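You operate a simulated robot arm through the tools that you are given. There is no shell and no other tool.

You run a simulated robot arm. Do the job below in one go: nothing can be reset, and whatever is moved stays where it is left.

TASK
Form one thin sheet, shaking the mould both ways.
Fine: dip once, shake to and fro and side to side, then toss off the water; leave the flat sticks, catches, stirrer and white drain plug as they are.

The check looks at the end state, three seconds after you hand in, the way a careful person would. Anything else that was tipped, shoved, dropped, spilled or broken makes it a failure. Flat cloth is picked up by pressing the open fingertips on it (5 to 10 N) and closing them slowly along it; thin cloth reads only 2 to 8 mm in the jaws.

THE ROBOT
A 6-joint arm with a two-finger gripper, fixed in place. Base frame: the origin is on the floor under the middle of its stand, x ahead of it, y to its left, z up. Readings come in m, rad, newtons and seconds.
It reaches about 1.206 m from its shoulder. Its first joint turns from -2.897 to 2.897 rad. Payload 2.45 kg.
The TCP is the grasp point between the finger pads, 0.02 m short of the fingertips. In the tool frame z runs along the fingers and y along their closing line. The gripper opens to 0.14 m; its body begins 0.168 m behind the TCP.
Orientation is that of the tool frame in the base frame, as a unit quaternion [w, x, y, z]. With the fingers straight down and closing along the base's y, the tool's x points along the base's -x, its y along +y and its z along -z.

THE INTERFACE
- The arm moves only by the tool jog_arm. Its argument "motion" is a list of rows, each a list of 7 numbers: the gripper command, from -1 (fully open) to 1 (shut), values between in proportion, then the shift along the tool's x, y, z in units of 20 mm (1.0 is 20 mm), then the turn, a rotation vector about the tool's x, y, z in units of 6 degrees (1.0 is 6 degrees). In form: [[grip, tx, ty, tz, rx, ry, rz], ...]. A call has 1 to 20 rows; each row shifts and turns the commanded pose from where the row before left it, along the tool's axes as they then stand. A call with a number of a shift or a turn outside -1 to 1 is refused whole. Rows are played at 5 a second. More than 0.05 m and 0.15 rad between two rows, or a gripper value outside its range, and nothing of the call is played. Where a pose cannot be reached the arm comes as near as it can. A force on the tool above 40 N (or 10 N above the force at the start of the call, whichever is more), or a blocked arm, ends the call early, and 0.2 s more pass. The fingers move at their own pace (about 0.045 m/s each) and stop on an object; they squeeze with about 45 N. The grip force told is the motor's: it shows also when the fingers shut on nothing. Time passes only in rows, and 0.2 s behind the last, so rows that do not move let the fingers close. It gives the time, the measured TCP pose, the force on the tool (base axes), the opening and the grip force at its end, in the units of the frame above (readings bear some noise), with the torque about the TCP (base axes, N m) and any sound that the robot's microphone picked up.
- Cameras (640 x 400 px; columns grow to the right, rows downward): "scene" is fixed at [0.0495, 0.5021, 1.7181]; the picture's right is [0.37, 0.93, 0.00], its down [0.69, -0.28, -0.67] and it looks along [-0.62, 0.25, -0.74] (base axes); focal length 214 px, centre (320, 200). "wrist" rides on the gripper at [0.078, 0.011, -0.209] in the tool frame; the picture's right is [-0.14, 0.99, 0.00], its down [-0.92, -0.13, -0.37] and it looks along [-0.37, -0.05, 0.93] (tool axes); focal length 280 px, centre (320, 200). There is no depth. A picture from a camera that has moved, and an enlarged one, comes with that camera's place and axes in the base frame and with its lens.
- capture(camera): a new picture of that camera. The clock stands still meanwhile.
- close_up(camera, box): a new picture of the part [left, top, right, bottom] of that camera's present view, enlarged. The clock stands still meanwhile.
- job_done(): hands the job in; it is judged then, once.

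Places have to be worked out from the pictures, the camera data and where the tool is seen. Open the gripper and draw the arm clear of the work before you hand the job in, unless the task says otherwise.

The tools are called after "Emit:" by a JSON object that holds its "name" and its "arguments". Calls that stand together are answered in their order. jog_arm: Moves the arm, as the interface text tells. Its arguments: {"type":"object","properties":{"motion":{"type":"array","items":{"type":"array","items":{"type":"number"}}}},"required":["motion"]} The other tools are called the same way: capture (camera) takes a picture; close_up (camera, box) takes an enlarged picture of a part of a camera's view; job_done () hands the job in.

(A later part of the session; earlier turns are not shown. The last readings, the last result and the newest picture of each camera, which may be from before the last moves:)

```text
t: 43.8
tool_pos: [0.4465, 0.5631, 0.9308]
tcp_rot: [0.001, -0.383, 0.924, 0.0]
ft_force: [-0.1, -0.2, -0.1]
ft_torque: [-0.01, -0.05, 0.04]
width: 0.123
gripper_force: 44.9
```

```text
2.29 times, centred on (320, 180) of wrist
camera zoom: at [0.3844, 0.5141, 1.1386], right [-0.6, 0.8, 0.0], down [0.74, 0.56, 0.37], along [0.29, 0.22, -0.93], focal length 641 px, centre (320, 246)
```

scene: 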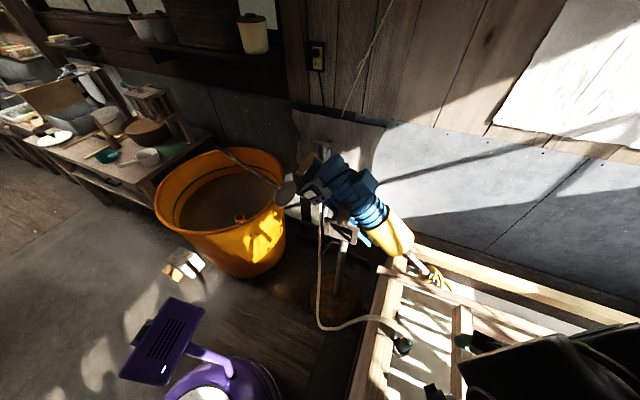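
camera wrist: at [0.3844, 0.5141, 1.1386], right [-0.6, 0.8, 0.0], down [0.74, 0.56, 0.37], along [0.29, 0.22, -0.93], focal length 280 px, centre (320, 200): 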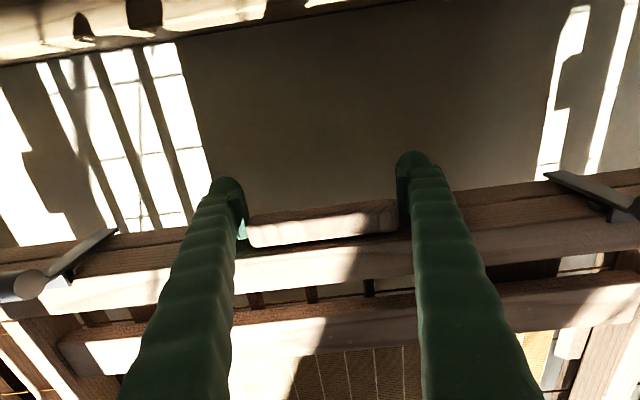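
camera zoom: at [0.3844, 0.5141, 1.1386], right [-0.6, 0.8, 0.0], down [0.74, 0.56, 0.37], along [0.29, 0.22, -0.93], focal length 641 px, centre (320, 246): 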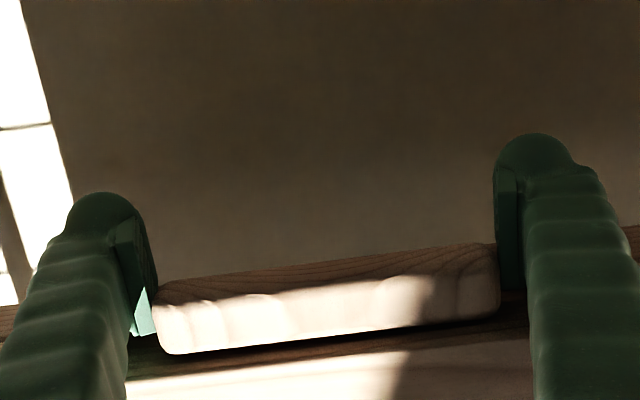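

The jaws report 0.123 m with full squeeze, but the bar looks larger in the picture than before, as if the mould's front rose a little. I enlarge the grip ends to see what the pads really hold.

Emit:
{"name": "close_up", "arguments": {"camera": "wrist", "box": [220, 160, 320, 270]}}

Emit:
{"name": "close_up", "arguments": {"camera": "wrist", "box": [350, 140, 450, 250]}}

Emit:
{"name": "capture", "arguments": {"camera": "scene"}}

```text
3.64 times, centred on (270, 215) of wrist
camera zoom: at [0.3844, 0.5141, 1.1386], right [-0.6, 0.8, 0.0], down [0.74, 0.56, 0.37], along [0.29, 0.22, -0.93], focal length 1020 px, centre (502, 146)
```

zoom: 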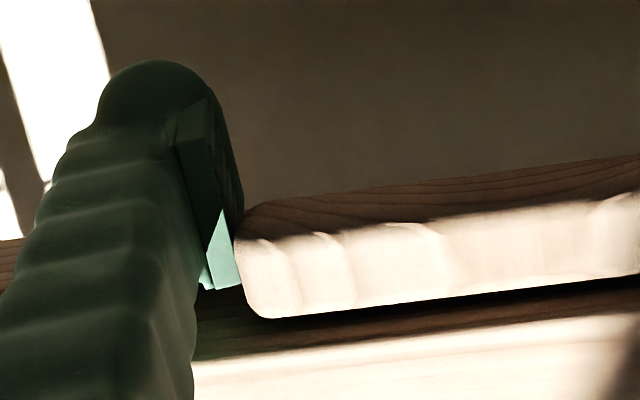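

```text
3.64 times, centred on (400, 195) of wrist
camera zoom: at [0.3844, 0.5141, 1.1386], right [-0.6, 0.8, 0.0], down [0.74, 0.56, 0.37], along [0.29, 0.22, -0.93], focal length 1020 px, centre (29, 218)
```

zoom: 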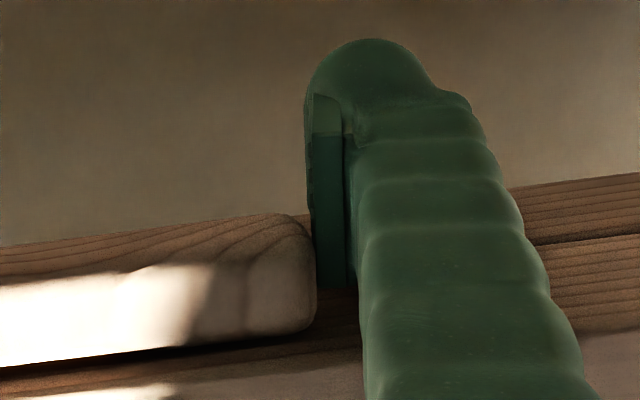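

```text
taken
```

scene: 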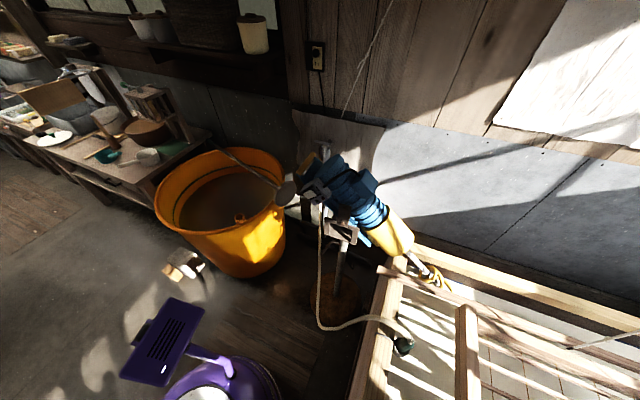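

The pads only hold the near part of the bar's ends, so the hold is off-centre by about 1 cm. I open again slowly and look at where the mould settles.

Emit:
{"name": "jog_arm", "arguments": {"motion": [[-0.8, 0, 0, 0, 0, 0, 0], [-0.9, 0, 0, 0, 0, 0, 0], [-1, 0, 0, 0, 0, 0, 0], [-1, 0, 0, 0, 0, 0, 0], [-1, 0, 0, 0, 0, 0, 0], [-1, 0, 0, 0, 0, 0, 0]]}}

Emit:
{"name": "capture", "arguments": {"camera": "wrist"}}

Emit:
{"name": "close_up", "arguments": {"camera": "wrist", "box": [180, 100, 460, 260]}}

Emit:
{"name": "capture", "arguments": {"camera": "scene"}}

```text
t: 45.2
tool_pos: [0.4471, 0.562, 0.9298]
tcp_rot: [0.002, -0.382, 0.924, 0.0]
ft_force: [0.0, 0.0, -0.3]
ft_torque: [-0.01, -0.02, -0.03]
width: 0.1403
gripper_force: 0.0
```

```text
taken
camera wrist: at [0.3844, 0.5141, 1.1386], right [-0.6, 0.8, 0.0], down [0.74, 0.56, 0.37], along [0.29, 0.22, -0.93], focal length 280 px, centre (320, 200)
```

wrist: 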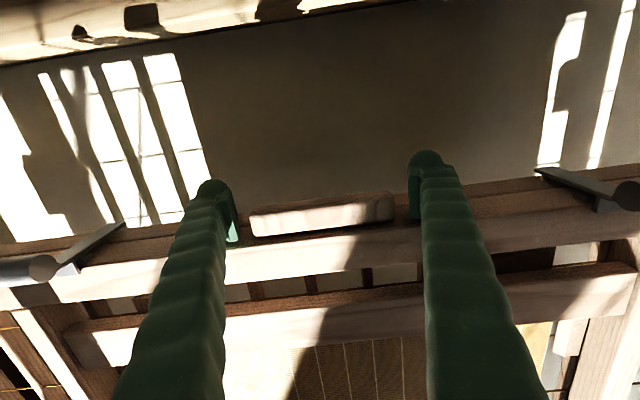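

```text
2.29 times, centred on (320, 180) of wrist
camera zoom: at [0.3844, 0.5141, 1.1386], right [-0.6, 0.8, 0.0], down [0.74, 0.56, 0.37], along [0.29, 0.22, -0.93], focal length 641 px, centre (320, 246)
```

zoom: 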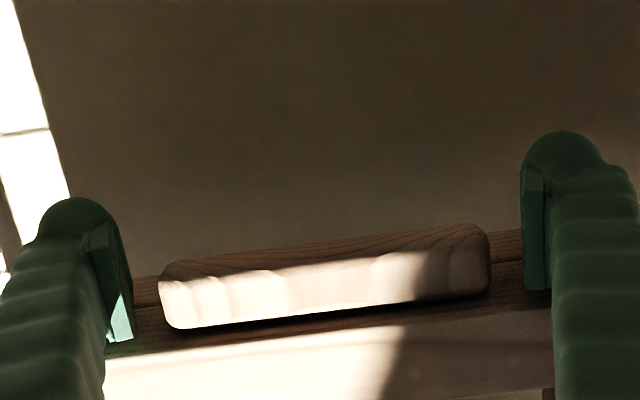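

```text
taken
```

scene: 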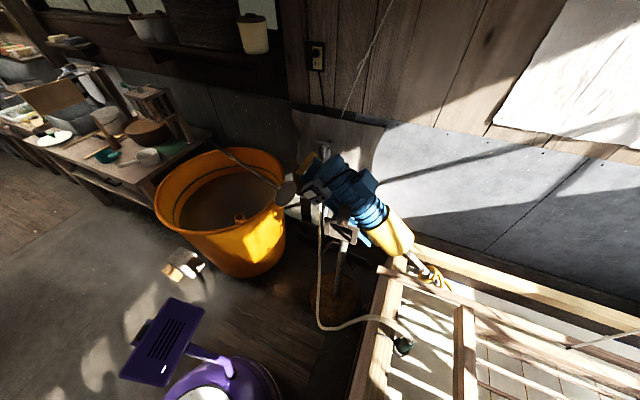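

The bar now looks between its first and its gripped size, so the mould bobs a little on its cords. I let a couple of seconds pass and look again.

Emit:
{"name": "jog_arm", "arguments": {"motion": [[-1, 0, 0, 0, 0, 0, 0], [-1, 0, 0, 0, 0, 0, 0], [-1, 0, 0, 0, 0, 0, 0], [-1, 0, 0, 0, 0, 0, 0], [-1, 0, 0, 0, 0, 0, 0], [-1, 0, 0, 0, 0, 0, 0], [-1, 0, 0, 0, 0, 0, 0], [-1, 0, 0, 0, 0, 0, 0], [-1, 0, 0, 0, 0, 0, 0], [-1, 0, 0, 0, 0, 0, 0]]}}

Emit:
{"name": "close_up", "arguments": {"camera": "wrist", "box": [180, 100, 460, 260]}}

Emit:
{"name": "close_up", "arguments": {"camera": "scene", "box": [400, 240, 640, 400]}}

```text
t: 47.4
tool_pos: [0.447, 0.5618, 0.93]
tcp_rot: [0.0, -0.382, 0.924, 0.0]
ft_force: [-0.3, 0.3, 0.1]
ft_torque: [-0.02, 0.0, 0.0]
width: 0.1399
gripper_force: 0.1
```

```text
2.29 times, centred on (320, 180) of wrist
camera zoom: at [0.3844, 0.5141, 1.1386], right [-0.6, 0.8, 0.0], down [0.74, 0.56, 0.37], along [0.29, 0.22, -0.93], focal length 641 px, centre (320, 246)
```

zoom: 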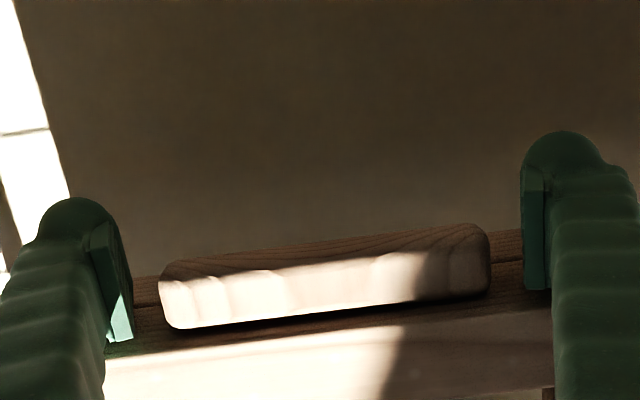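

```text
2.50 times, centred on (520, 320) of scene
camera zoom: at [0.0495, 0.5021, 1.7181], right [0.37, 0.93, 0.0], down [0.69, -0.28, -0.67], along [-0.62, 0.25, -0.74], focal length 536 px, centre (-180, -100)
```

zoom: 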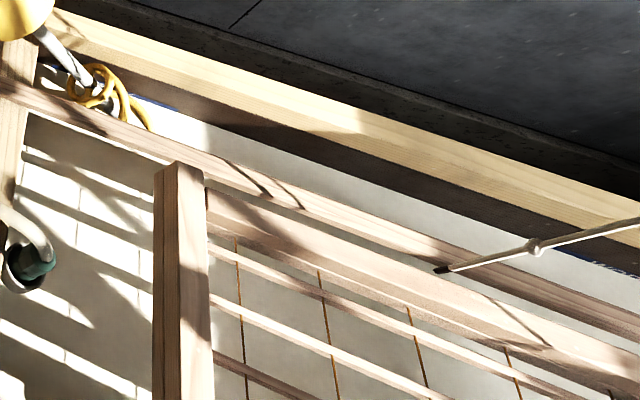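

The mould has settled with its bar at about u = 0.726, z = 0.932 and is still. I move 1 cm forward so the pads cover the bar ends fully, then look for contact.

Emit:
{"name": "jog_arm", "arguments": {"motion": [[-1, -0.25, 0, 0, 0, 0, 0], [-1, -0.25, 0, 0, 0, 0, 0], [-1, 0, 0, 0, 0, 0, 0], [-1, 0, 0, 0, 0, 0, 0]]}}

Emit:
{"name": "close_up", "arguments": {"camera": "wrist", "box": [180, 100, 460, 260]}}

```text
t: 48.4
tool_pos: [0.4536, 0.5687, 0.9315]
tcp_rot: [0.001, -0.383, 0.924, 0.001]
ft_force: [-1.4, -0.9, 0.4]
ft_torque: [0.0, -0.01, 0.0]
width: 0.1399
gripper_force: 0.1
```

```text
2.29 times, centred on (320, 180) of wrist
camera zoom: at [0.3918, 0.5211, 1.1387], right [-0.6, 0.8, 0.0], down [0.74, 0.56, 0.37], along [0.29, 0.22, -0.93], focal length 641 px, centre (320, 246)
```

zoom: 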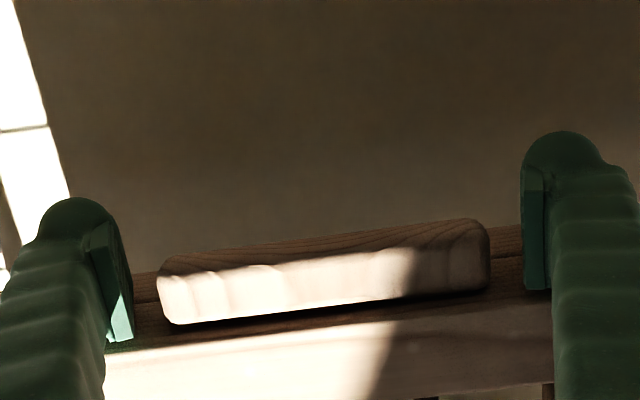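

The fingers lightly push the rail now (about 1.7 N), so they already cover the bar's full depth. I back off 8 mm and close again, watching the heights.

Emit:
{"name": "jog_arm", "arguments": {"motion": [[-1, 0.2, 0, 0, 0, 0, 0], [-1, 0.2, 0, 0, 0, 0, 0], [-1, 0, 0, 0, 0, 0, 0], [-1, 0, 0, 0, 0, 0, 0], [-1, 0, 0, 0, 0, 0, 0]]}}

Emit:
{"name": "close_up", "arguments": {"camera": "wrist", "box": [180, 100, 460, 260]}}

Emit:
{"name": "jog_arm", "arguments": {"motion": [[-0.85, 0, 0, 0, 0, 0, 0], [-0.8, 0, 0, 0, 0, 0, 0], [-0.77, 0, 0, 0, 0, 0, 0], [-0.75, 0, 0, 0, 0, 0, 0]]}}

Emit:
{"name": "close_up", "arguments": {"camera": "wrist", "box": [180, 100, 460, 260]}}

```text
t: 49.6
tool_pos: [0.4488, 0.5641, 0.9302]
tcp_rot: [0.001, -0.383, 0.924, 0.0]
ft_force: [0.6, -0.1, -0.4]
ft_torque: [-0.03, -0.02, -0.01]
width: 0.14
gripper_force: 0.0
```

```text
2.29 times, centred on (320, 180) of wrist
camera zoom: at [0.3859, 0.5155, 1.1381], right [-0.6, 0.8, 0.0], down [0.74, 0.56, 0.37], along [0.29, 0.22, -0.93], focal length 641 px, centre (320, 246)
```

zoom: 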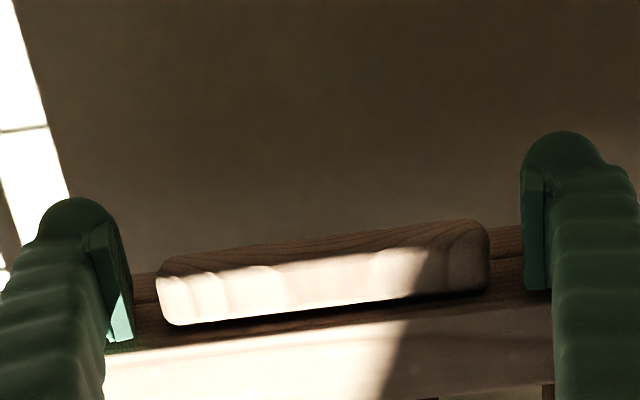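

```text
t: 50.6
tool_pos: [0.4486, 0.563, 0.93]
tcp_rot: [0.001, -0.383, 0.924, 0.0]
ft_force: [0.0, 0.3, 0.1]
ft_torque: [0.0, 0.01, 0.0]
width: 0.1223
gripper_force: 0.1
```

```text
2.29 times, centred on (320, 180) of wrist
camera zoom: at [0.3859, 0.5155, 1.1381], right [-0.6, 0.8, 0.0], down [0.74, 0.56, 0.37], along [0.29, 0.22, -0.93], focal length 641 px, centre (320, 246)
```

zoom: 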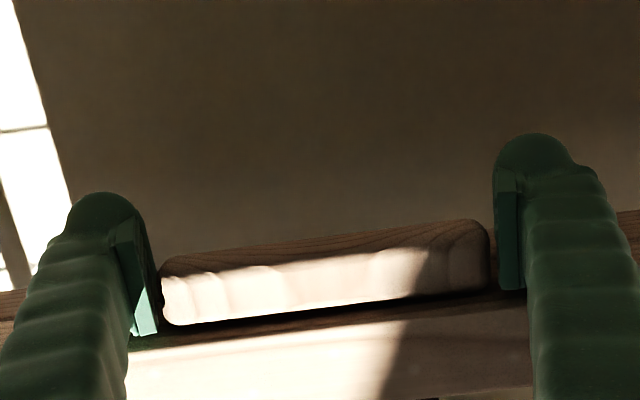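

Width 0.122 and no force yet, the bar hasn't moved. I continue closing in small steps.

Emit:
{"name": "jog_arm", "arguments": {"motion": [[-0.72, 0, 0, 0, 0, 0, 0], [-0.7, 0, 0, 0, 0, 0, 0], [-0.68, 0, 0, 0, 0, 0, 0], [-0.66, 0, 0, 0, 0, 0, 0], [-0.64, 0, 0, 0, 0, 0, 0]]}}

Emit:
{"name": "close_up", "arguments": {"camera": "wrist", "box": [180, 100, 460, 260]}}

```text
t: 51.8
tool_pos: [0.4483, 0.5636, 0.9302]
tcp_rot: [0.001, -0.383, 0.924, 0.001]
ft_force: [0.2, -1.1, -0.2]
ft_torque: [0.03, -0.05, 0.02]
width: 0.12
gripper_force: 45.3
```

```text
2.29 times, centred on (320, 180) of wrist
camera zoom: at [0.3859, 0.5155, 1.1382], right [-0.6, 0.8, 0.0], down [0.74, 0.56, 0.37], along [0.29, 0.22, -0.93], focal length 641 px, centre (320, 246)
```

zoom: 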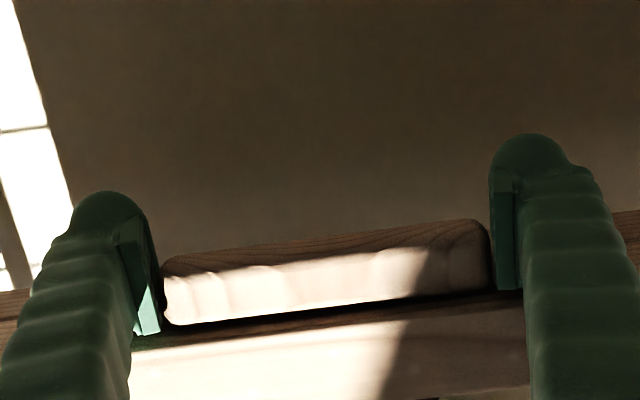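

Now the pads hold the bar squarely: width 0.120 m, 45 N, and the mould did not move. I make a small test move down of 2 cm and read the forces.

Emit:
{"name": "jog_arm", "arguments": {"motion": [[1, 0, 0, 0, 0, 0, 0], [1, 0, 0, 0.25, 0, 0, 0], [1, 0, 0, 0.25, 0, 0, 0], [1, 0, 0, 0.25, 0, 0, 0], [1, 0, 0, 0.25, 0, 0, 0], [1, 0, 0, 0, 0, 0, 0], [1, 0, 0, 0, 0, 0, 0]]}}

Emit:
{"name": "capture", "arguments": {"camera": "wrist"}}

Emit:
{"name": "capture", "arguments": {"camera": "scene"}}

```text
t: 53.4
tool_pos: [0.4481, 0.5639, 0.9115]
tcp_rot: [0.0, -0.383, 0.924, 0.0]
ft_force: [-0.5, -0.7, 4.8]
ft_torque: [0.74, -0.78, -0.05]
width: 0.1198
gripper_force: 45.1
```

```text
taken
camera wrist: at [0.3861, 0.5159, 1.1198], right [-0.6, 0.8, 0.0], down [0.74, 0.56, 0.37], along [0.29, 0.22, -0.93], focal length 280 px, centre (320, 200)
```

wrist: 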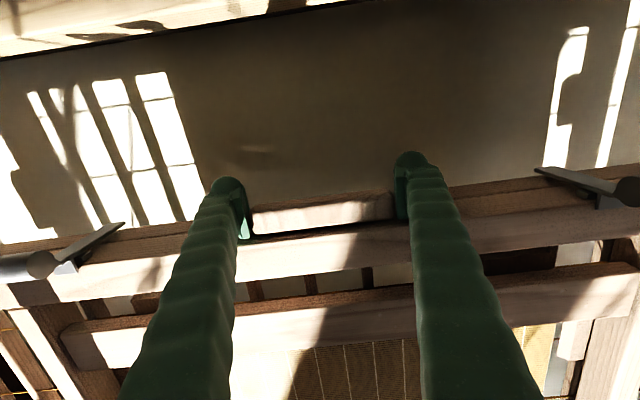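

```text
taken
```

scene: 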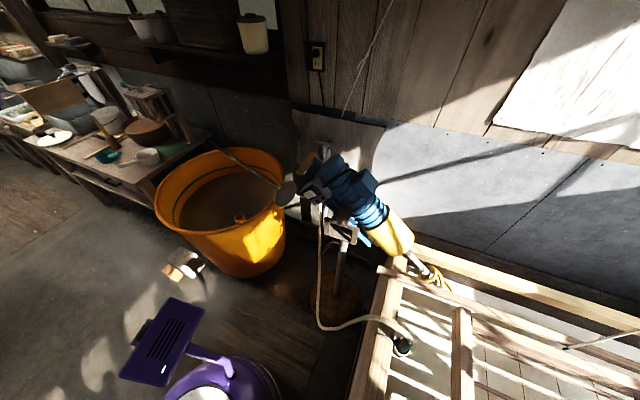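

The 2 cm push gave 4.8 N upward, so the cords are springy (about 240 N/m) and the hold also carries the tilt. I lower further in slow steps, watching force and torque.

Emit:
{"name": "jog_arm", "arguments": {"motion": [[1, 0, 0, 0.3, 0, 0, 0], [1, 0, 0, 0.3, 0, 0, 0], [1, 0, 0, 0.3, 0, 0, 0], [1, 0, 0, 0.3, 0, 0, 0], [1, 0, 0, 0.3, 0, 0, 0], [1, 0, 0, 0, 0, 0, 0], [1, 0, 0, 0, 0, 0, 0]]}}

Emit:
{"name": "capture", "arguments": {"camera": "wrist"}}

Emit:
{"name": "capture", "arguments": {"camera": "scene"}}

```text
t: 55.0
tool_pos: [0.4496, 0.5634, 0.8809]
tcp_rot: [0.001, -0.383, 0.924, 0.0]
ft_force: [-0.6, -1.1, 6.2]
ft_torque: [0.78, -0.77, 0.02]
width: 0.1191
gripper_force: 45.0
```

```text
taken
camera wrist: at [0.3869, 0.5157, 1.0885], right [-0.6, 0.8, 0.0], down [0.74, 0.56, 0.37], along [0.29, 0.22, -0.93], focal length 280 px, centre (320, 200)
```

wrist: 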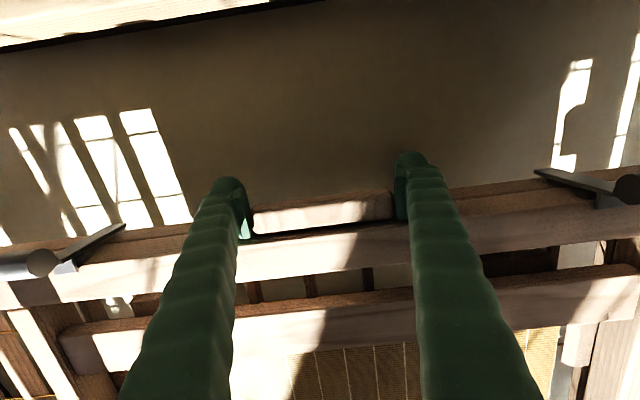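

```text
taken
```

scene: 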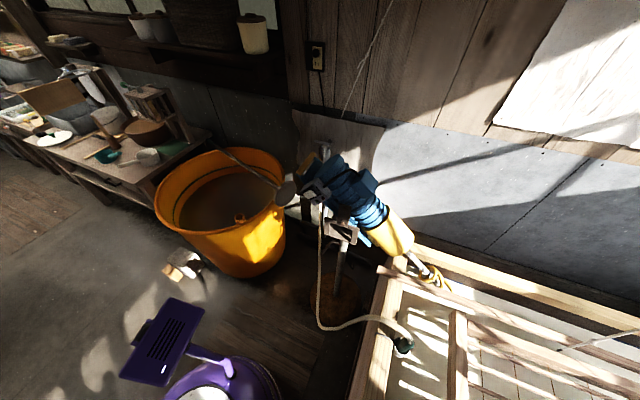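

Force only rose to 6.2 N at 5 cm, and the torque stays at 1.1 N m, so the bar turns a little in the pads. I check how the mould is tilted now with close-ups.

Emit:
{"name": "close_up", "arguments": {"camera": "scene", "box": [400, 240, 640, 400]}}

Emit:
{"name": "close_up", "arguments": {"camera": "wrist", "box": [180, 100, 460, 260]}}

Emit:
{"name": "close_up", "arguments": {"camera": "wrist", "box": [0, 80, 240, 320]}}

```text
2.50 times, centred on (520, 320) of scene
camera zoom: at [0.0495, 0.5021, 1.7181], right [0.37, 0.93, 0.0], down [0.69, -0.28, -0.67], along [-0.62, 0.25, -0.74], focal length 536 px, centre (-180, -100)
```

zoom: 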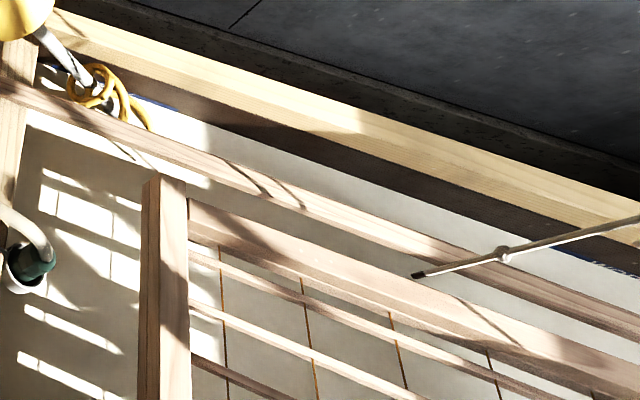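

```text
2.29 times, centred on (320, 180) of wrist
camera zoom: at [0.3869, 0.5157, 1.0885], right [-0.6, 0.8, 0.0], down [0.74, 0.56, 0.37], along [0.29, 0.22, -0.93], focal length 641 px, centre (320, 246)
```

zoom: 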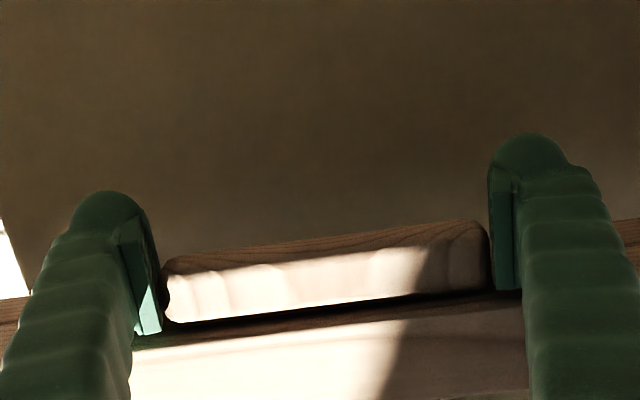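

```text
1.67 times, centred on (120, 200) of wrist
camera zoom: at [0.3869, 0.5157, 1.0885], right [-0.6, 0.8, 0.0], down [0.74, 0.56, 0.37], along [0.29, 0.22, -0.93], focal length 467 px, centre (653, 200)
```

zoom: 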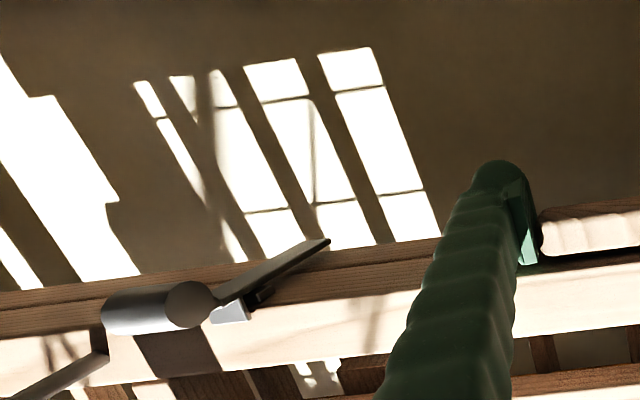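

The mould goes down almost level (its side cord point fell 4.1 cm against 4.9 cm at the front) and the force stays small. Judging by the shadows and the float, the slurry lies near z = 0.75, so I lower on to just above it, TCP z ≈ 0.80.

Emit:
{"name": "jog_arm", "arguments": {"motion": [[1, 0, 0, 0.5, 0, 0, 0], [1, 0, 0, 0.5, 0, 0, 0], [1, 0, 0, 0.5, 0, 0, 0], [1, 0, 0, 0.5, 0, 0, 0], [1, 0, 0, 0.5, 0, 0, 0], [1, 0, 0, 0.5, 0, 0, 0], [1, 0, 0, 0, 0, 0, 0], [1, 0, 0, 0, 0, 0, 0]]}}

Emit:
{"name": "capture", "arguments": {"camera": "wrist"}}

Emit:
{"name": "close_up", "arguments": {"camera": "scene", "box": [400, 240, 640, 400]}}

```text
t: 56.8
tool_pos: [0.4494, 0.5615, 0.8214]
tcp_rot: [0.0, -0.383, 0.924, 0.0]
ft_force: [0.2, 0.2, 7.1]
ft_torque: [0.82, -0.71, 0.02]
width: 0.1188
gripper_force: 44.7
```

```text
taken
camera wrist: at [0.387, 0.5133, 1.0292], right [-0.6, 0.8, 0.0], down [0.74, 0.56, 0.37], along [0.29, 0.22, -0.93], focal length 280 px, centre (320, 200)
```

wrist: 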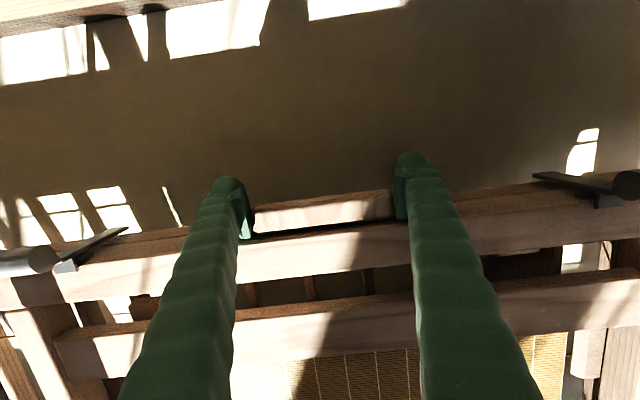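

```text
2.50 times, centred on (520, 320) of scene
camera zoom: at [0.0495, 0.5021, 1.7181], right [0.37, 0.93, 0.0], down [0.69, -0.28, -0.67], along [-0.62, 0.25, -0.74], focal length 536 px, centre (-180, -100)
```

zoom: 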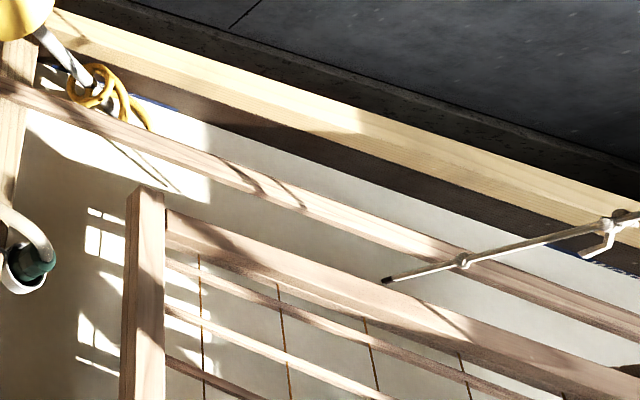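

The mould is still nearly level and the lifting force is only 7 N, with its underside now about 4 cm above the slurry. Now I dip it: down 13 cm at 5 cm/s, to take the whole screen under.

Emit:
{"name": "jog_arm", "arguments": {"motion": [[1, 0, 0, 0.5, 0, 0, 0], [1, 0, 0, 0.5, 0, 0, 0], [1, 0, 0, 0.5, 0, 0, 0], [1, 0, 0, 0.5, 0, 0, 0], [1, 0, 0, 0.5, 0, 0, 0], [1, 0, 0, 0.5, 0, 0, 0], [1, 0, 0, 0.5, 0, 0, 0], [1, 0, 0, 0.5, 0, 0, 0]]}}

Emit:
{"name": "capture", "arguments": {"camera": "wrist"}}

Emit:
{"name": "close_up", "arguments": {"camera": "scene", "box": [400, 240, 640, 400]}}

```text
t: 58.6
tool_pos: [0.4503, 0.5645, 0.7406]
tcp_rot: [0.0, -0.383, 0.924, 0.001]
ft_force: [-0.4, -0.5, 9.7]
ft_torque: [0.27, -0.21, 0.05]
width: 0.1183
gripper_force: 44.7
```

```text
taken
camera wrist: at [0.3883, 0.5164, 0.9484], right [-0.6, 0.8, 0.0], down [0.74, 0.56, 0.37], along [0.29, 0.22, -0.93], focal length 280 px, centre (320, 200)
```

wrist: 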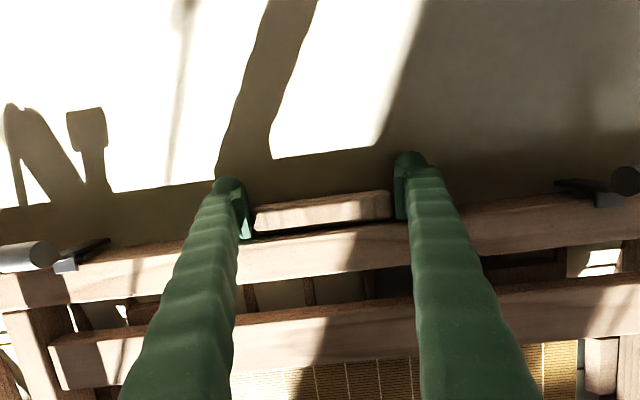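

```text
2.50 times, centred on (520, 320) of scene
camera zoom: at [0.0495, 0.5021, 1.7181], right [0.37, 0.93, 0.0], down [0.69, -0.28, -0.67], along [-0.62, 0.25, -0.74], focal length 536 px, centre (-180, -100)
```

zoom: 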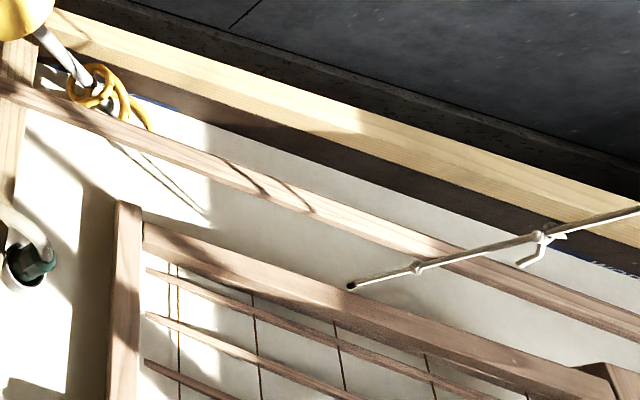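

The frame's underside is in the slurry now (torque eased, 9.7 N). I go on down about 6 cm to take the screen fully under.

Emit:
{"name": "jog_arm", "arguments": {"motion": [[1, 0, 0, 0.5, 0, 0, 0], [1, 0, 0, 0.5, 0, 0, 0], [1, 0, 0, 0.5, 0, 0, 0], [1, 0, 0, 0.5, 0, 0, 0], [1, 0, 0, 0.5, 0, 0, 0], [1, 0, 0, 0.5, 0, 0, 0]]}}

Emit:
{"name": "capture", "arguments": {"camera": "wrist"}}

Emit:
{"name": "close_up", "arguments": {"camera": "scene", "box": [400, 240, 640, 400]}}

```text
t: 60.0
tool_pos: [0.4485, 0.5631, 0.6797]
tcp_rot: [0.0, -0.382, 0.924, 0.0]
ft_force: [-0.6, -0.6, 12.1]
ft_torque: [0.15, -0.23, -0.04]
width: 0.1181
gripper_force: 45.1
```

```text
taken
camera wrist: at [0.3861, 0.5155, 0.8883], right [-0.6, 0.8, 0.0], down [0.74, 0.56, 0.37], along [0.29, 0.22, -0.93], focal length 280 px, centre (320, 200)
```

wrist: 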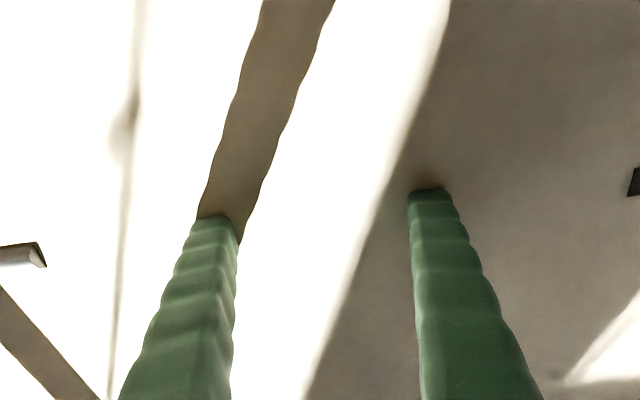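

```text
2.50 times, centred on (520, 320) of scene
camera zoom: at [0.0495, 0.5021, 1.7181], right [0.37, 0.93, 0.0], down [0.69, -0.28, -0.67], along [-0.62, 0.25, -0.74], focal length 536 px, centre (-180, -100)
```

zoom: 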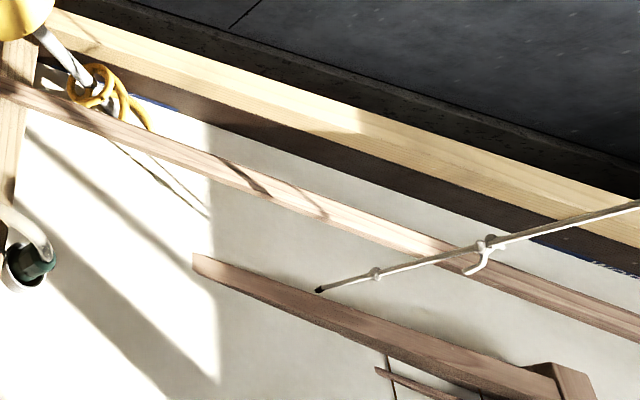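

The front is well under but the far side still stands out of the slurry (pitched about 6°). I push 4.5 cm deeper while turning the tool 6° to press the far side under and moving 2 cm away from the near wall.

Emit:
{"name": "jog_arm", "arguments": {"motion": [[1, -0.2, 0, 0.45, 0, 0.2, 0], [1, -0.2, 0, 0.45, 0, 0.2, 0], [1, -0.2, 0, 0.45, 0, 0.2, 0], [1, -0.2, 0, 0.45, 0, 0.2, 0], [1, -0.2, 0, 0.45, 0, 0.2, 0]]}}

Emit:
{"name": "capture", "arguments": {"camera": "wrist"}}

Emit:
{"name": "close_up", "arguments": {"camera": "scene", "box": [400, 240, 640, 400]}}

```text
t: 60.7
tool_pos: [0.4538, 0.5702, 0.6604]
tcp_rot: [-0.022, -0.382, 0.924, -0.009]
ft_force: [-0.7, -1.4, 29.7]
ft_torque: [0.49, -0.31, -0.18]
width: 0.118
gripper_force: 44.7
stopped in row 3: the force on the tool passed its limit at 54 N (the readings are from after the stop); the commanded pose is now the measured one
```

```text
taken
camera wrist: at [0.3995, 0.5291, 0.873], right [-0.6, 0.8, -0.01], down [0.75, 0.57, 0.33], along [0.26, 0.19, -0.95], focal length 280 px, centre (320, 200)
```

wrist: 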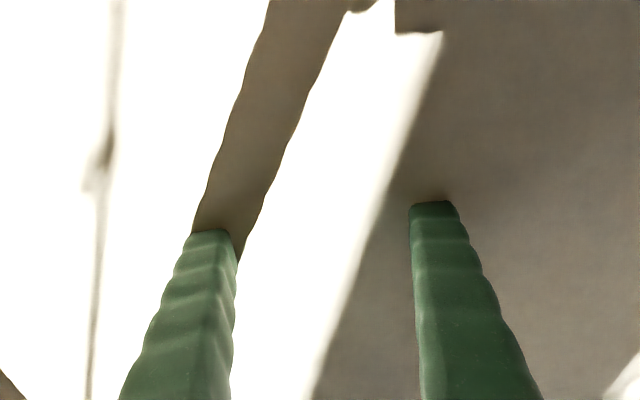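

```text
2.50 times, centred on (520, 320) of scene
camera zoom: at [0.0495, 0.5021, 1.7181], right [0.37, 0.93, 0.0], down [0.69, -0.28, -0.67], along [-0.62, 0.25, -0.74], focal length 536 px, centre (-180, -100)
```

zoom: 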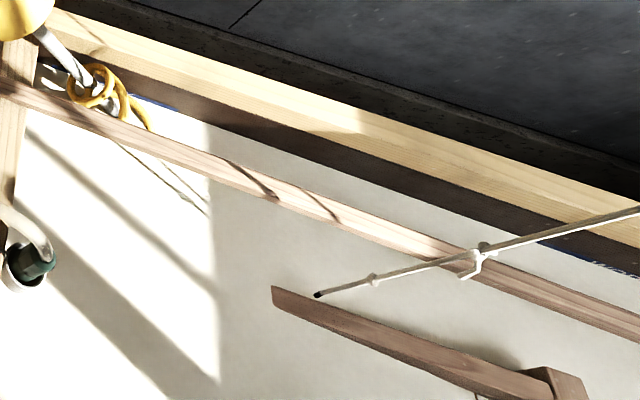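

The front touched the vat floor (force stop at 54 N, now relaxed), so it is as deep as it can go. I lift it 1.5 cm off the floor and turn the tool further so that the far side is pressed under.

Emit:
{"name": "jog_arm", "arguments": {"motion": [[1, 0, 0, -0.5, 0, 0.3, 0], [1, 0, 0, -0.25, 0, 0.4, 0], [1, 0, 0, 0, 0, 0.4, 0], [1, 0, 0, 0, 0, 0.4, 0]]}}

Emit:
{"name": "close_up", "arguments": {"camera": "scene", "box": [400, 240, 640, 400]}}

Emit:
{"name": "capture", "arguments": {"camera": "wrist"}}

```text
t: 61.7
tool_pos: [0.4569, 0.5705, 0.6757]
tcp_rot: [-0.094, -0.381, 0.919, -0.04]
ft_force: [-0.8, -1.4, 13.2]
ft_torque: [0.79, -1.08, -0.06]
width: 0.1168
gripper_force: 45.3
```

```text
2.50 times, centred on (520, 320) of scene
camera zoom: at [0.0495, 0.5021, 1.7181], right [0.37, 0.93, 0.0], down [0.69, -0.28, -0.67], along [-0.62, 0.25, -0.74], focal length 536 px, centre (-180, -100)
```

zoom: 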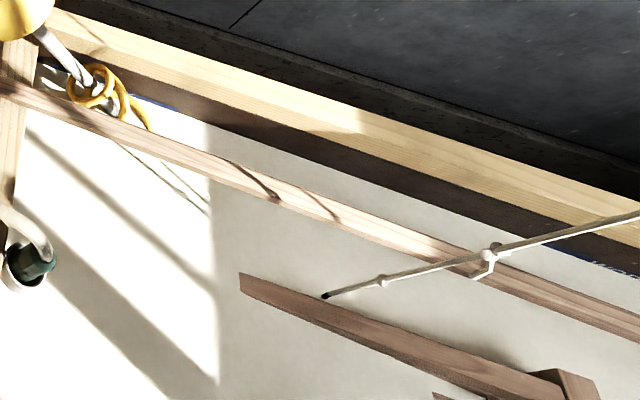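

```text
taken
camera wrist: at [0.4249, 0.554, 0.8952], right [-0.6, 0.8, -0.03], down [0.78, 0.6, 0.17], along [0.15, 0.08, -0.98], focal length 280 px, centre (320, 200)
```

wrist: 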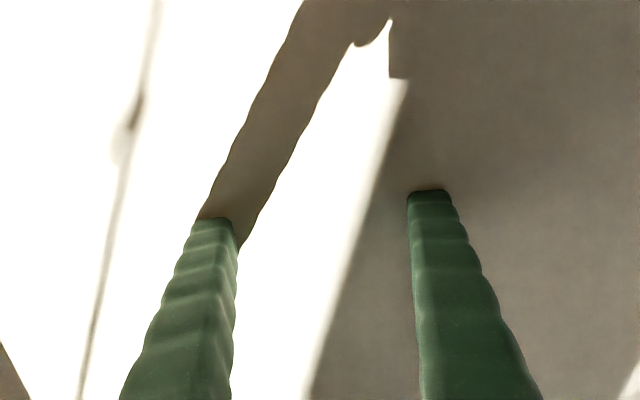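

The far side sank deeper and the screen should now be under over its whole depth. I press 1 cm further just above the floor, hold briefly, and then lift out steadily to about TCP z = 0.80.

Emit:
{"name": "jog_arm", "arguments": {"motion": [[1, 0, 0, 0.25, 0, 0.2, 0], [1, 0, 0, 0.2, 0, 0.2, 0], [1, 0, 0, 0, 0, 0, 0], [1, 0.2, 0, -0.8, 0, 0, 0], [1, 0.2, 0, -0.8, 0, 0, 0], [1, 0.2, 0, -0.8, 0, 0, 0], [1, 0.2, 0, -0.8, 0, 0, 0], [1, 0.2, 0, -0.8, 0, 0, 0], [1, 0.2, 0, -0.8, 0, 0, 0], [1, 0.2, 0, -0.8, 0, 0, 0], [1, 0.2, 0, -0.8, 0, 0, 0]]}}

Emit:
{"name": "capture", "arguments": {"camera": "wrist"}}

Emit:
{"name": "close_up", "arguments": {"camera": "scene", "box": [400, 240, 640, 400]}}

```text
t: 64.1
tool_pos: [0.4549, 0.5703, 0.7974]
tcp_rot: [-0.114, -0.38, 0.917, -0.048]
ft_force: [-0.6, -0.3, 2.8]
ft_torque: [-0.38, 0.36, 0.02]
width: 0.1166
gripper_force: 44.9
```

```text
taken
camera wrist: at [0.4303, 0.5602, 1.0182], right [-0.61, 0.79, -0.03], down [0.79, 0.6, 0.13], along [0.13, 0.05, -0.99], focal length 280 px, centre (320, 200)
```

wrist: 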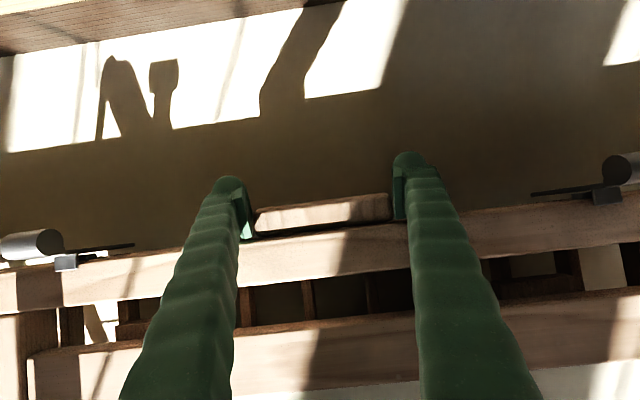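

```text
2.50 times, centred on (520, 320) of scene
camera zoom: at [0.0495, 0.5021, 1.7181], right [0.37, 0.93, 0.0], down [0.69, -0.28, -0.67], along [-0.62, 0.25, -0.74], focal length 536 px, centre (-180, -100)
```

zoom: 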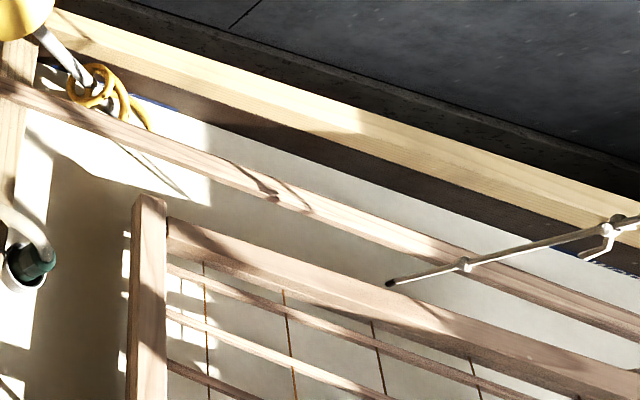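

The mould is out of the slurry, still level, with a pale wet layer on the screen. Now I shake: to and fro (±3 cm, two swings), then start side to side.

Emit:
{"name": "jog_arm", "arguments": {"motion": [[1, -0.97, 0, -0.242, 0, 0, 0], [1, -0.485, 0, -0.121, 0, 0, 0], [1, 0.97, 0, 0.242, 0, 0, 0], [1, 0.97, 0, 0.242, 0, 0, 0], [1, 0.97, 0, 0.242, 0, 0, 0], [1, -0.97, 0, -0.242, 0, 0, 0], [1, -0.97, 0, -0.242, 0, 0, 0], [1, -0.97, 0, -0.242, 0, 0, 0], [1, 0.97, 0, 0.242, 0, 0, 0], [1, 0.97, 0, 0.242, 0, 0, 0], [1, 0.97, 0, 0.242, 0, 0, 0], [1, -0.97, 0, -0.242, 0, 0, 0], [1, -0.485, 0, -0.121, 0, 0, 0], [1, 0, -1, 0, 0, 0, 0], [1, 0, -0.5, 0, 0, 0, 0], [1, 0, 1, 0, 0, 0, 0], [1, 0, 1, 0, 0, 0, 0], [1, 0, -1, 0, 0, 0, 0], [1, 0, -1, 0, 0, 0, 0], [1, 0, 1, 0, 0, 0, 0]]}}

Emit:
{"name": "jog_arm", "arguments": {"motion": [[1, 0, 1, 0, 0, 0, 0], [1, 0, -1, 0, 0, 0, 0], [1, 0, -1, 0, 0, 0, 0], [1, 0, 1, 0, 0, 0, 0], [1, 0, 1, 0, 0, 0, 0], [1, 0, -1, 0, 0, 0, 0], [1, 0, -1, 0, 0, 0, 0], [1, 0, 1, 0, 0, 0, 0], [1, 0, 0.5, 0, 0, 0, 0]]}}

Emit:
{"name": "capture", "arguments": {"camera": "wrist"}}

Emit:
{"name": "close_up", "arguments": {"camera": "scene", "box": [400, 240, 640, 400]}}

```text
t: 68.3
tool_pos: [0.4638, 0.5614, 0.7978]
tcp_rot: [-0.114, -0.38, 0.917, -0.048]
ft_force: [-1.1, -1.0, 4.7]
ft_torque: [0.09, 0.05, 0.19]
width: 0.1163
gripper_force: 45.0
```

```text
t: 70.3
tool_pos: [0.454, 0.5692, 0.798]
tcp_rot: [-0.114, -0.38, 0.917, -0.047]
ft_force: [-0.1, -1.2, 4.5]
ft_torque: [0.07, 0.07, 0.14]
width: 0.1159
gripper_force: 44.8
```

```text
taken
camera wrist: at [0.431, 0.5592, 1.0186], right [-0.61, 0.79, -0.03], down [0.79, 0.6, 0.13], along [0.13, 0.05, -0.99], focal length 280 px, centre (320, 200)
```

wrist: 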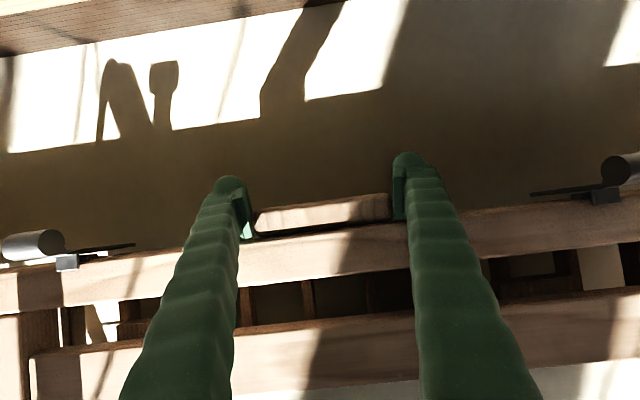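

```text
2.50 times, centred on (520, 320) of scene
camera zoom: at [0.0495, 0.5021, 1.7181], right [0.37, 0.93, 0.0], down [0.69, -0.28, -0.67], along [-0.62, 0.25, -0.74], focal length 536 px, centre (-180, -100)
```

zoom: 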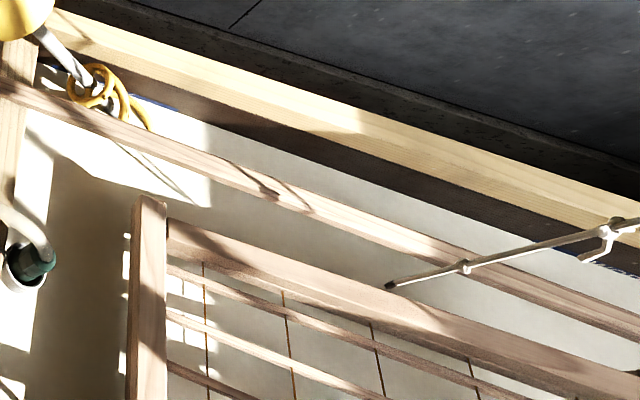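

Both shakes are done; the hold is steady. I look closely at what lies on the screen before tossing off the water.

Emit:
{"name": "close_up", "arguments": {"camera": "wrist", "box": [220, 300, 420, 400]}}

Emit:
{"name": "close_up", "arguments": {"camera": "wrist", "box": [440, 240, 640, 400]}}

```text
3.20 times, centred on (320, 350) of wrist
camera zoom: at [0.431, 0.5592, 1.0186], right [-0.61, 0.79, -0.03], down [0.79, 0.6, 0.13], along [0.13, 0.05, -0.99], focal length 897 px, centre (320, -280)
```

zoom: 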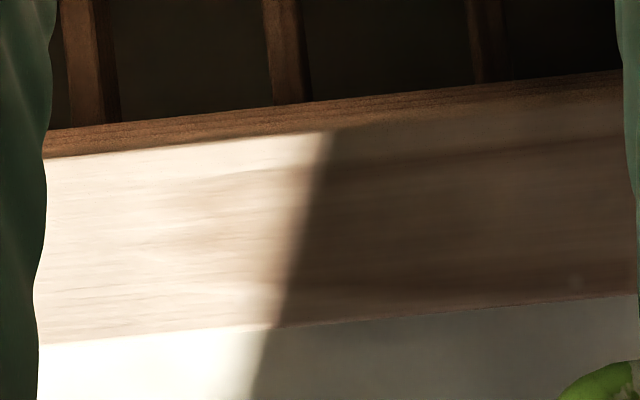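

```text
2.50 times, centred on (540, 320) of wrist
camera zoom: at [0.431, 0.5592, 1.0186], right [-0.61, 0.79, -0.03], down [0.79, 0.6, 0.13], along [0.13, 0.05, -0.99], focal length 701 px, centre (-230, -100)
```

zoom: 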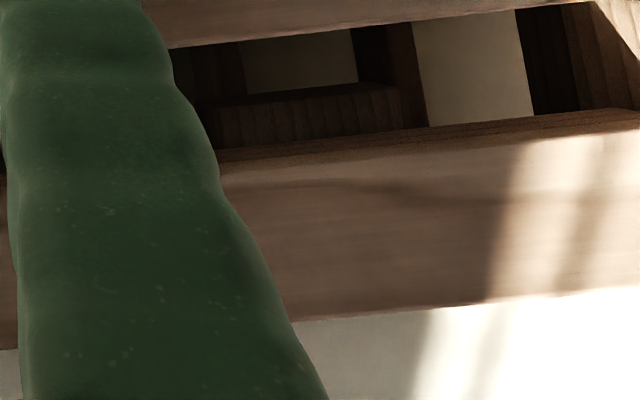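

The screen carries a pool of white slurry. Before the toss I check how the pads sit on the bar, since the opening has crept from 0.120 to 0.116 m.

Emit:
{"name": "close_up", "arguments": {"camera": "wrist", "box": [210, 150, 310, 260]}}

Emit:
{"name": "close_up", "arguments": {"camera": "wrist", "box": [350, 140, 450, 250]}}

Emit:
{"name": "close_up", "arguments": {"camera": "wrist", "box": [380, 340, 460, 400]}}

```text
3.64 times, centred on (260, 205) of wrist
camera zoom: at [0.431, 0.5592, 1.0186], right [-0.61, 0.79, -0.03], down [0.79, 0.6, 0.13], along [0.13, 0.05, -0.99], focal length 1020 px, centre (538, 182)
```

zoom: 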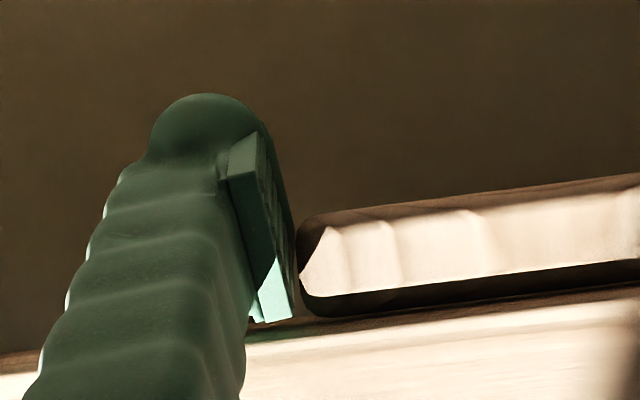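

```text
3.64 times, centred on (400, 195) of wrist
camera zoom: at [0.431, 0.5592, 1.0186], right [-0.61, 0.79, -0.03], down [0.79, 0.6, 0.13], along [0.13, 0.05, -0.99], focal length 1020 px, centre (29, 218)
```

zoom: 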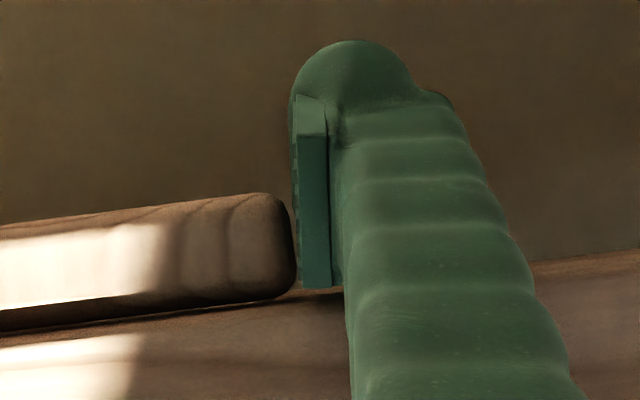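

```text
6.67 times, centred on (420, 370) of wrist
camera zoom: at [0.431, 0.5592, 1.0186], right [-0.61, 0.79, -0.03], down [0.79, 0.6, 0.13], along [0.13, 0.05, -0.99], focal length 1869 px, centre (-347, -933)
```

zoom: 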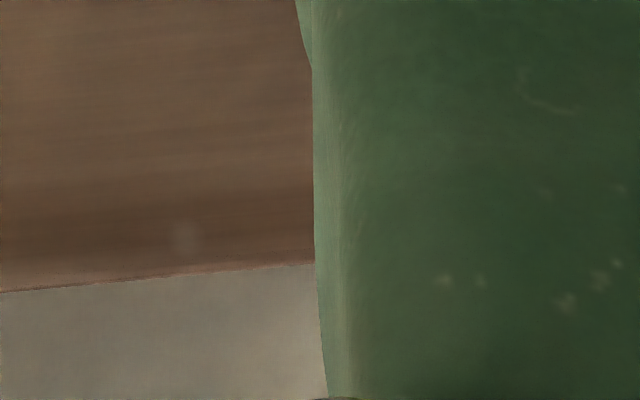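

The bar still sits squarely inside the pads. I give one and a half more to-and-fro swings and then start the toss: lifting the front and turning the tool so the far edge drops.

Emit:
{"name": "jog_arm", "arguments": {"motion": [[1, -0.97, 0, -0.242, 0, 0, 0], [1, -0.485, 0, -0.121, 0, 0, 0], [1, 0.97, 0, 0.242, 0, 0, 0], [1, 0.97, 0, 0.242, 0, 0, 0], [1, 0.97, 0, 0.242, 0, 0, 0], [1, -0.97, 0, -0.242, 0, 0, 0], [1, -0.97, 0, -0.242, 0, 0, 0], [1, -0.97, 0, -0.242, 0, 0, 0], [1, 0.97, 0, 0.242, 0, 0, 0], [1, 0.485, 0, 0.121, 0, 0, 0], [1, 0.25, 0, -0.97, 0, 0.2, 0], [1, 0.27, 0, -0.96, 0, 0.2, 0], [1, 0.29, 0, -0.96, 0, 0.2, 0], [1, 0.31, 0, -0.95, 0, 0.2, 0], [1, 0.33, 0, -0.94, 0, 0.2, 0], [1, 0.33, 0, -0.94, 0, 0, 0], [1, 0.33, 0, -0.94, 0, 0, 0], [1, 0.33, 0, -0.94, 0, 0, 0]]}}

Emit:
{"name": "capture", "arguments": {"camera": "wrist"}}

Emit:
{"name": "capture", "arguments": {"camera": "scene"}}

Emit:
{"name": "close_up", "arguments": {"camera": "scene", "box": [400, 240, 640, 400]}}

```text
t: 74.1
tool_pos: [0.4541, 0.568, 0.9572]
tcp_rot: [-0.161, -0.377, 0.91, -0.066]
ft_force: [-0.2, -0.6, -2.0]
ft_torque: [-0.53, 0.53, 0.02]
width: 0.1146
gripper_force: 45.2
```

```text
taken
camera wrist: at [0.4464, 0.5754, 1.1804], right [-0.61, 0.79, -0.05], down [0.79, 0.61, 0.03], along [0.05, -0.02, -1.0], focal length 280 px, centre (320, 200)
```

wrist: 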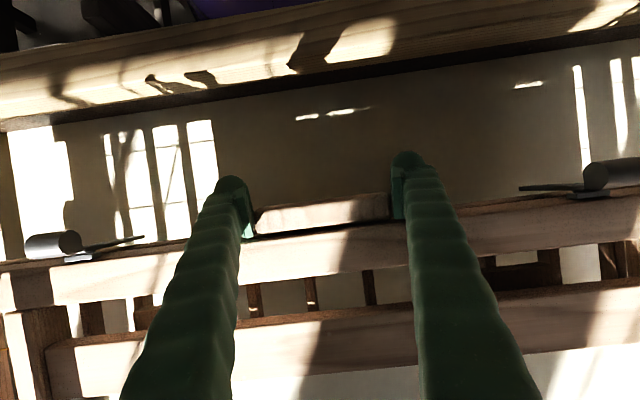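

```text
taken
```

scene: 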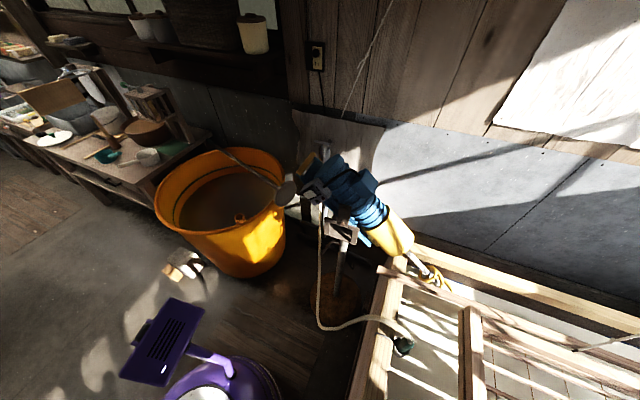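

```text
2.50 times, centred on (520, 320) of scene
camera zoom: at [0.0495, 0.5021, 1.7181], right [0.37, 0.93, 0.0], down [0.69, -0.28, -0.67], along [-0.62, 0.25, -0.74], focal length 536 px, centre (-180, -100)
```

zoom: 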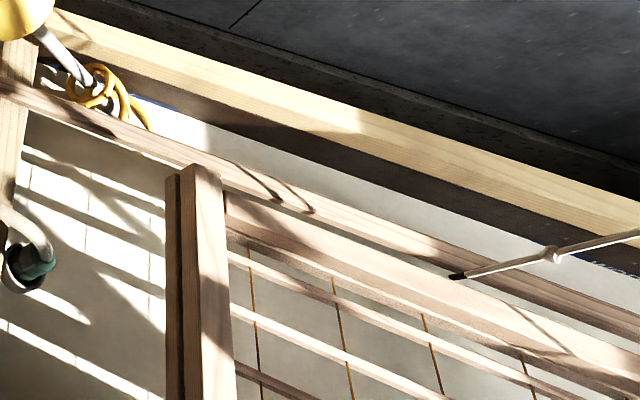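

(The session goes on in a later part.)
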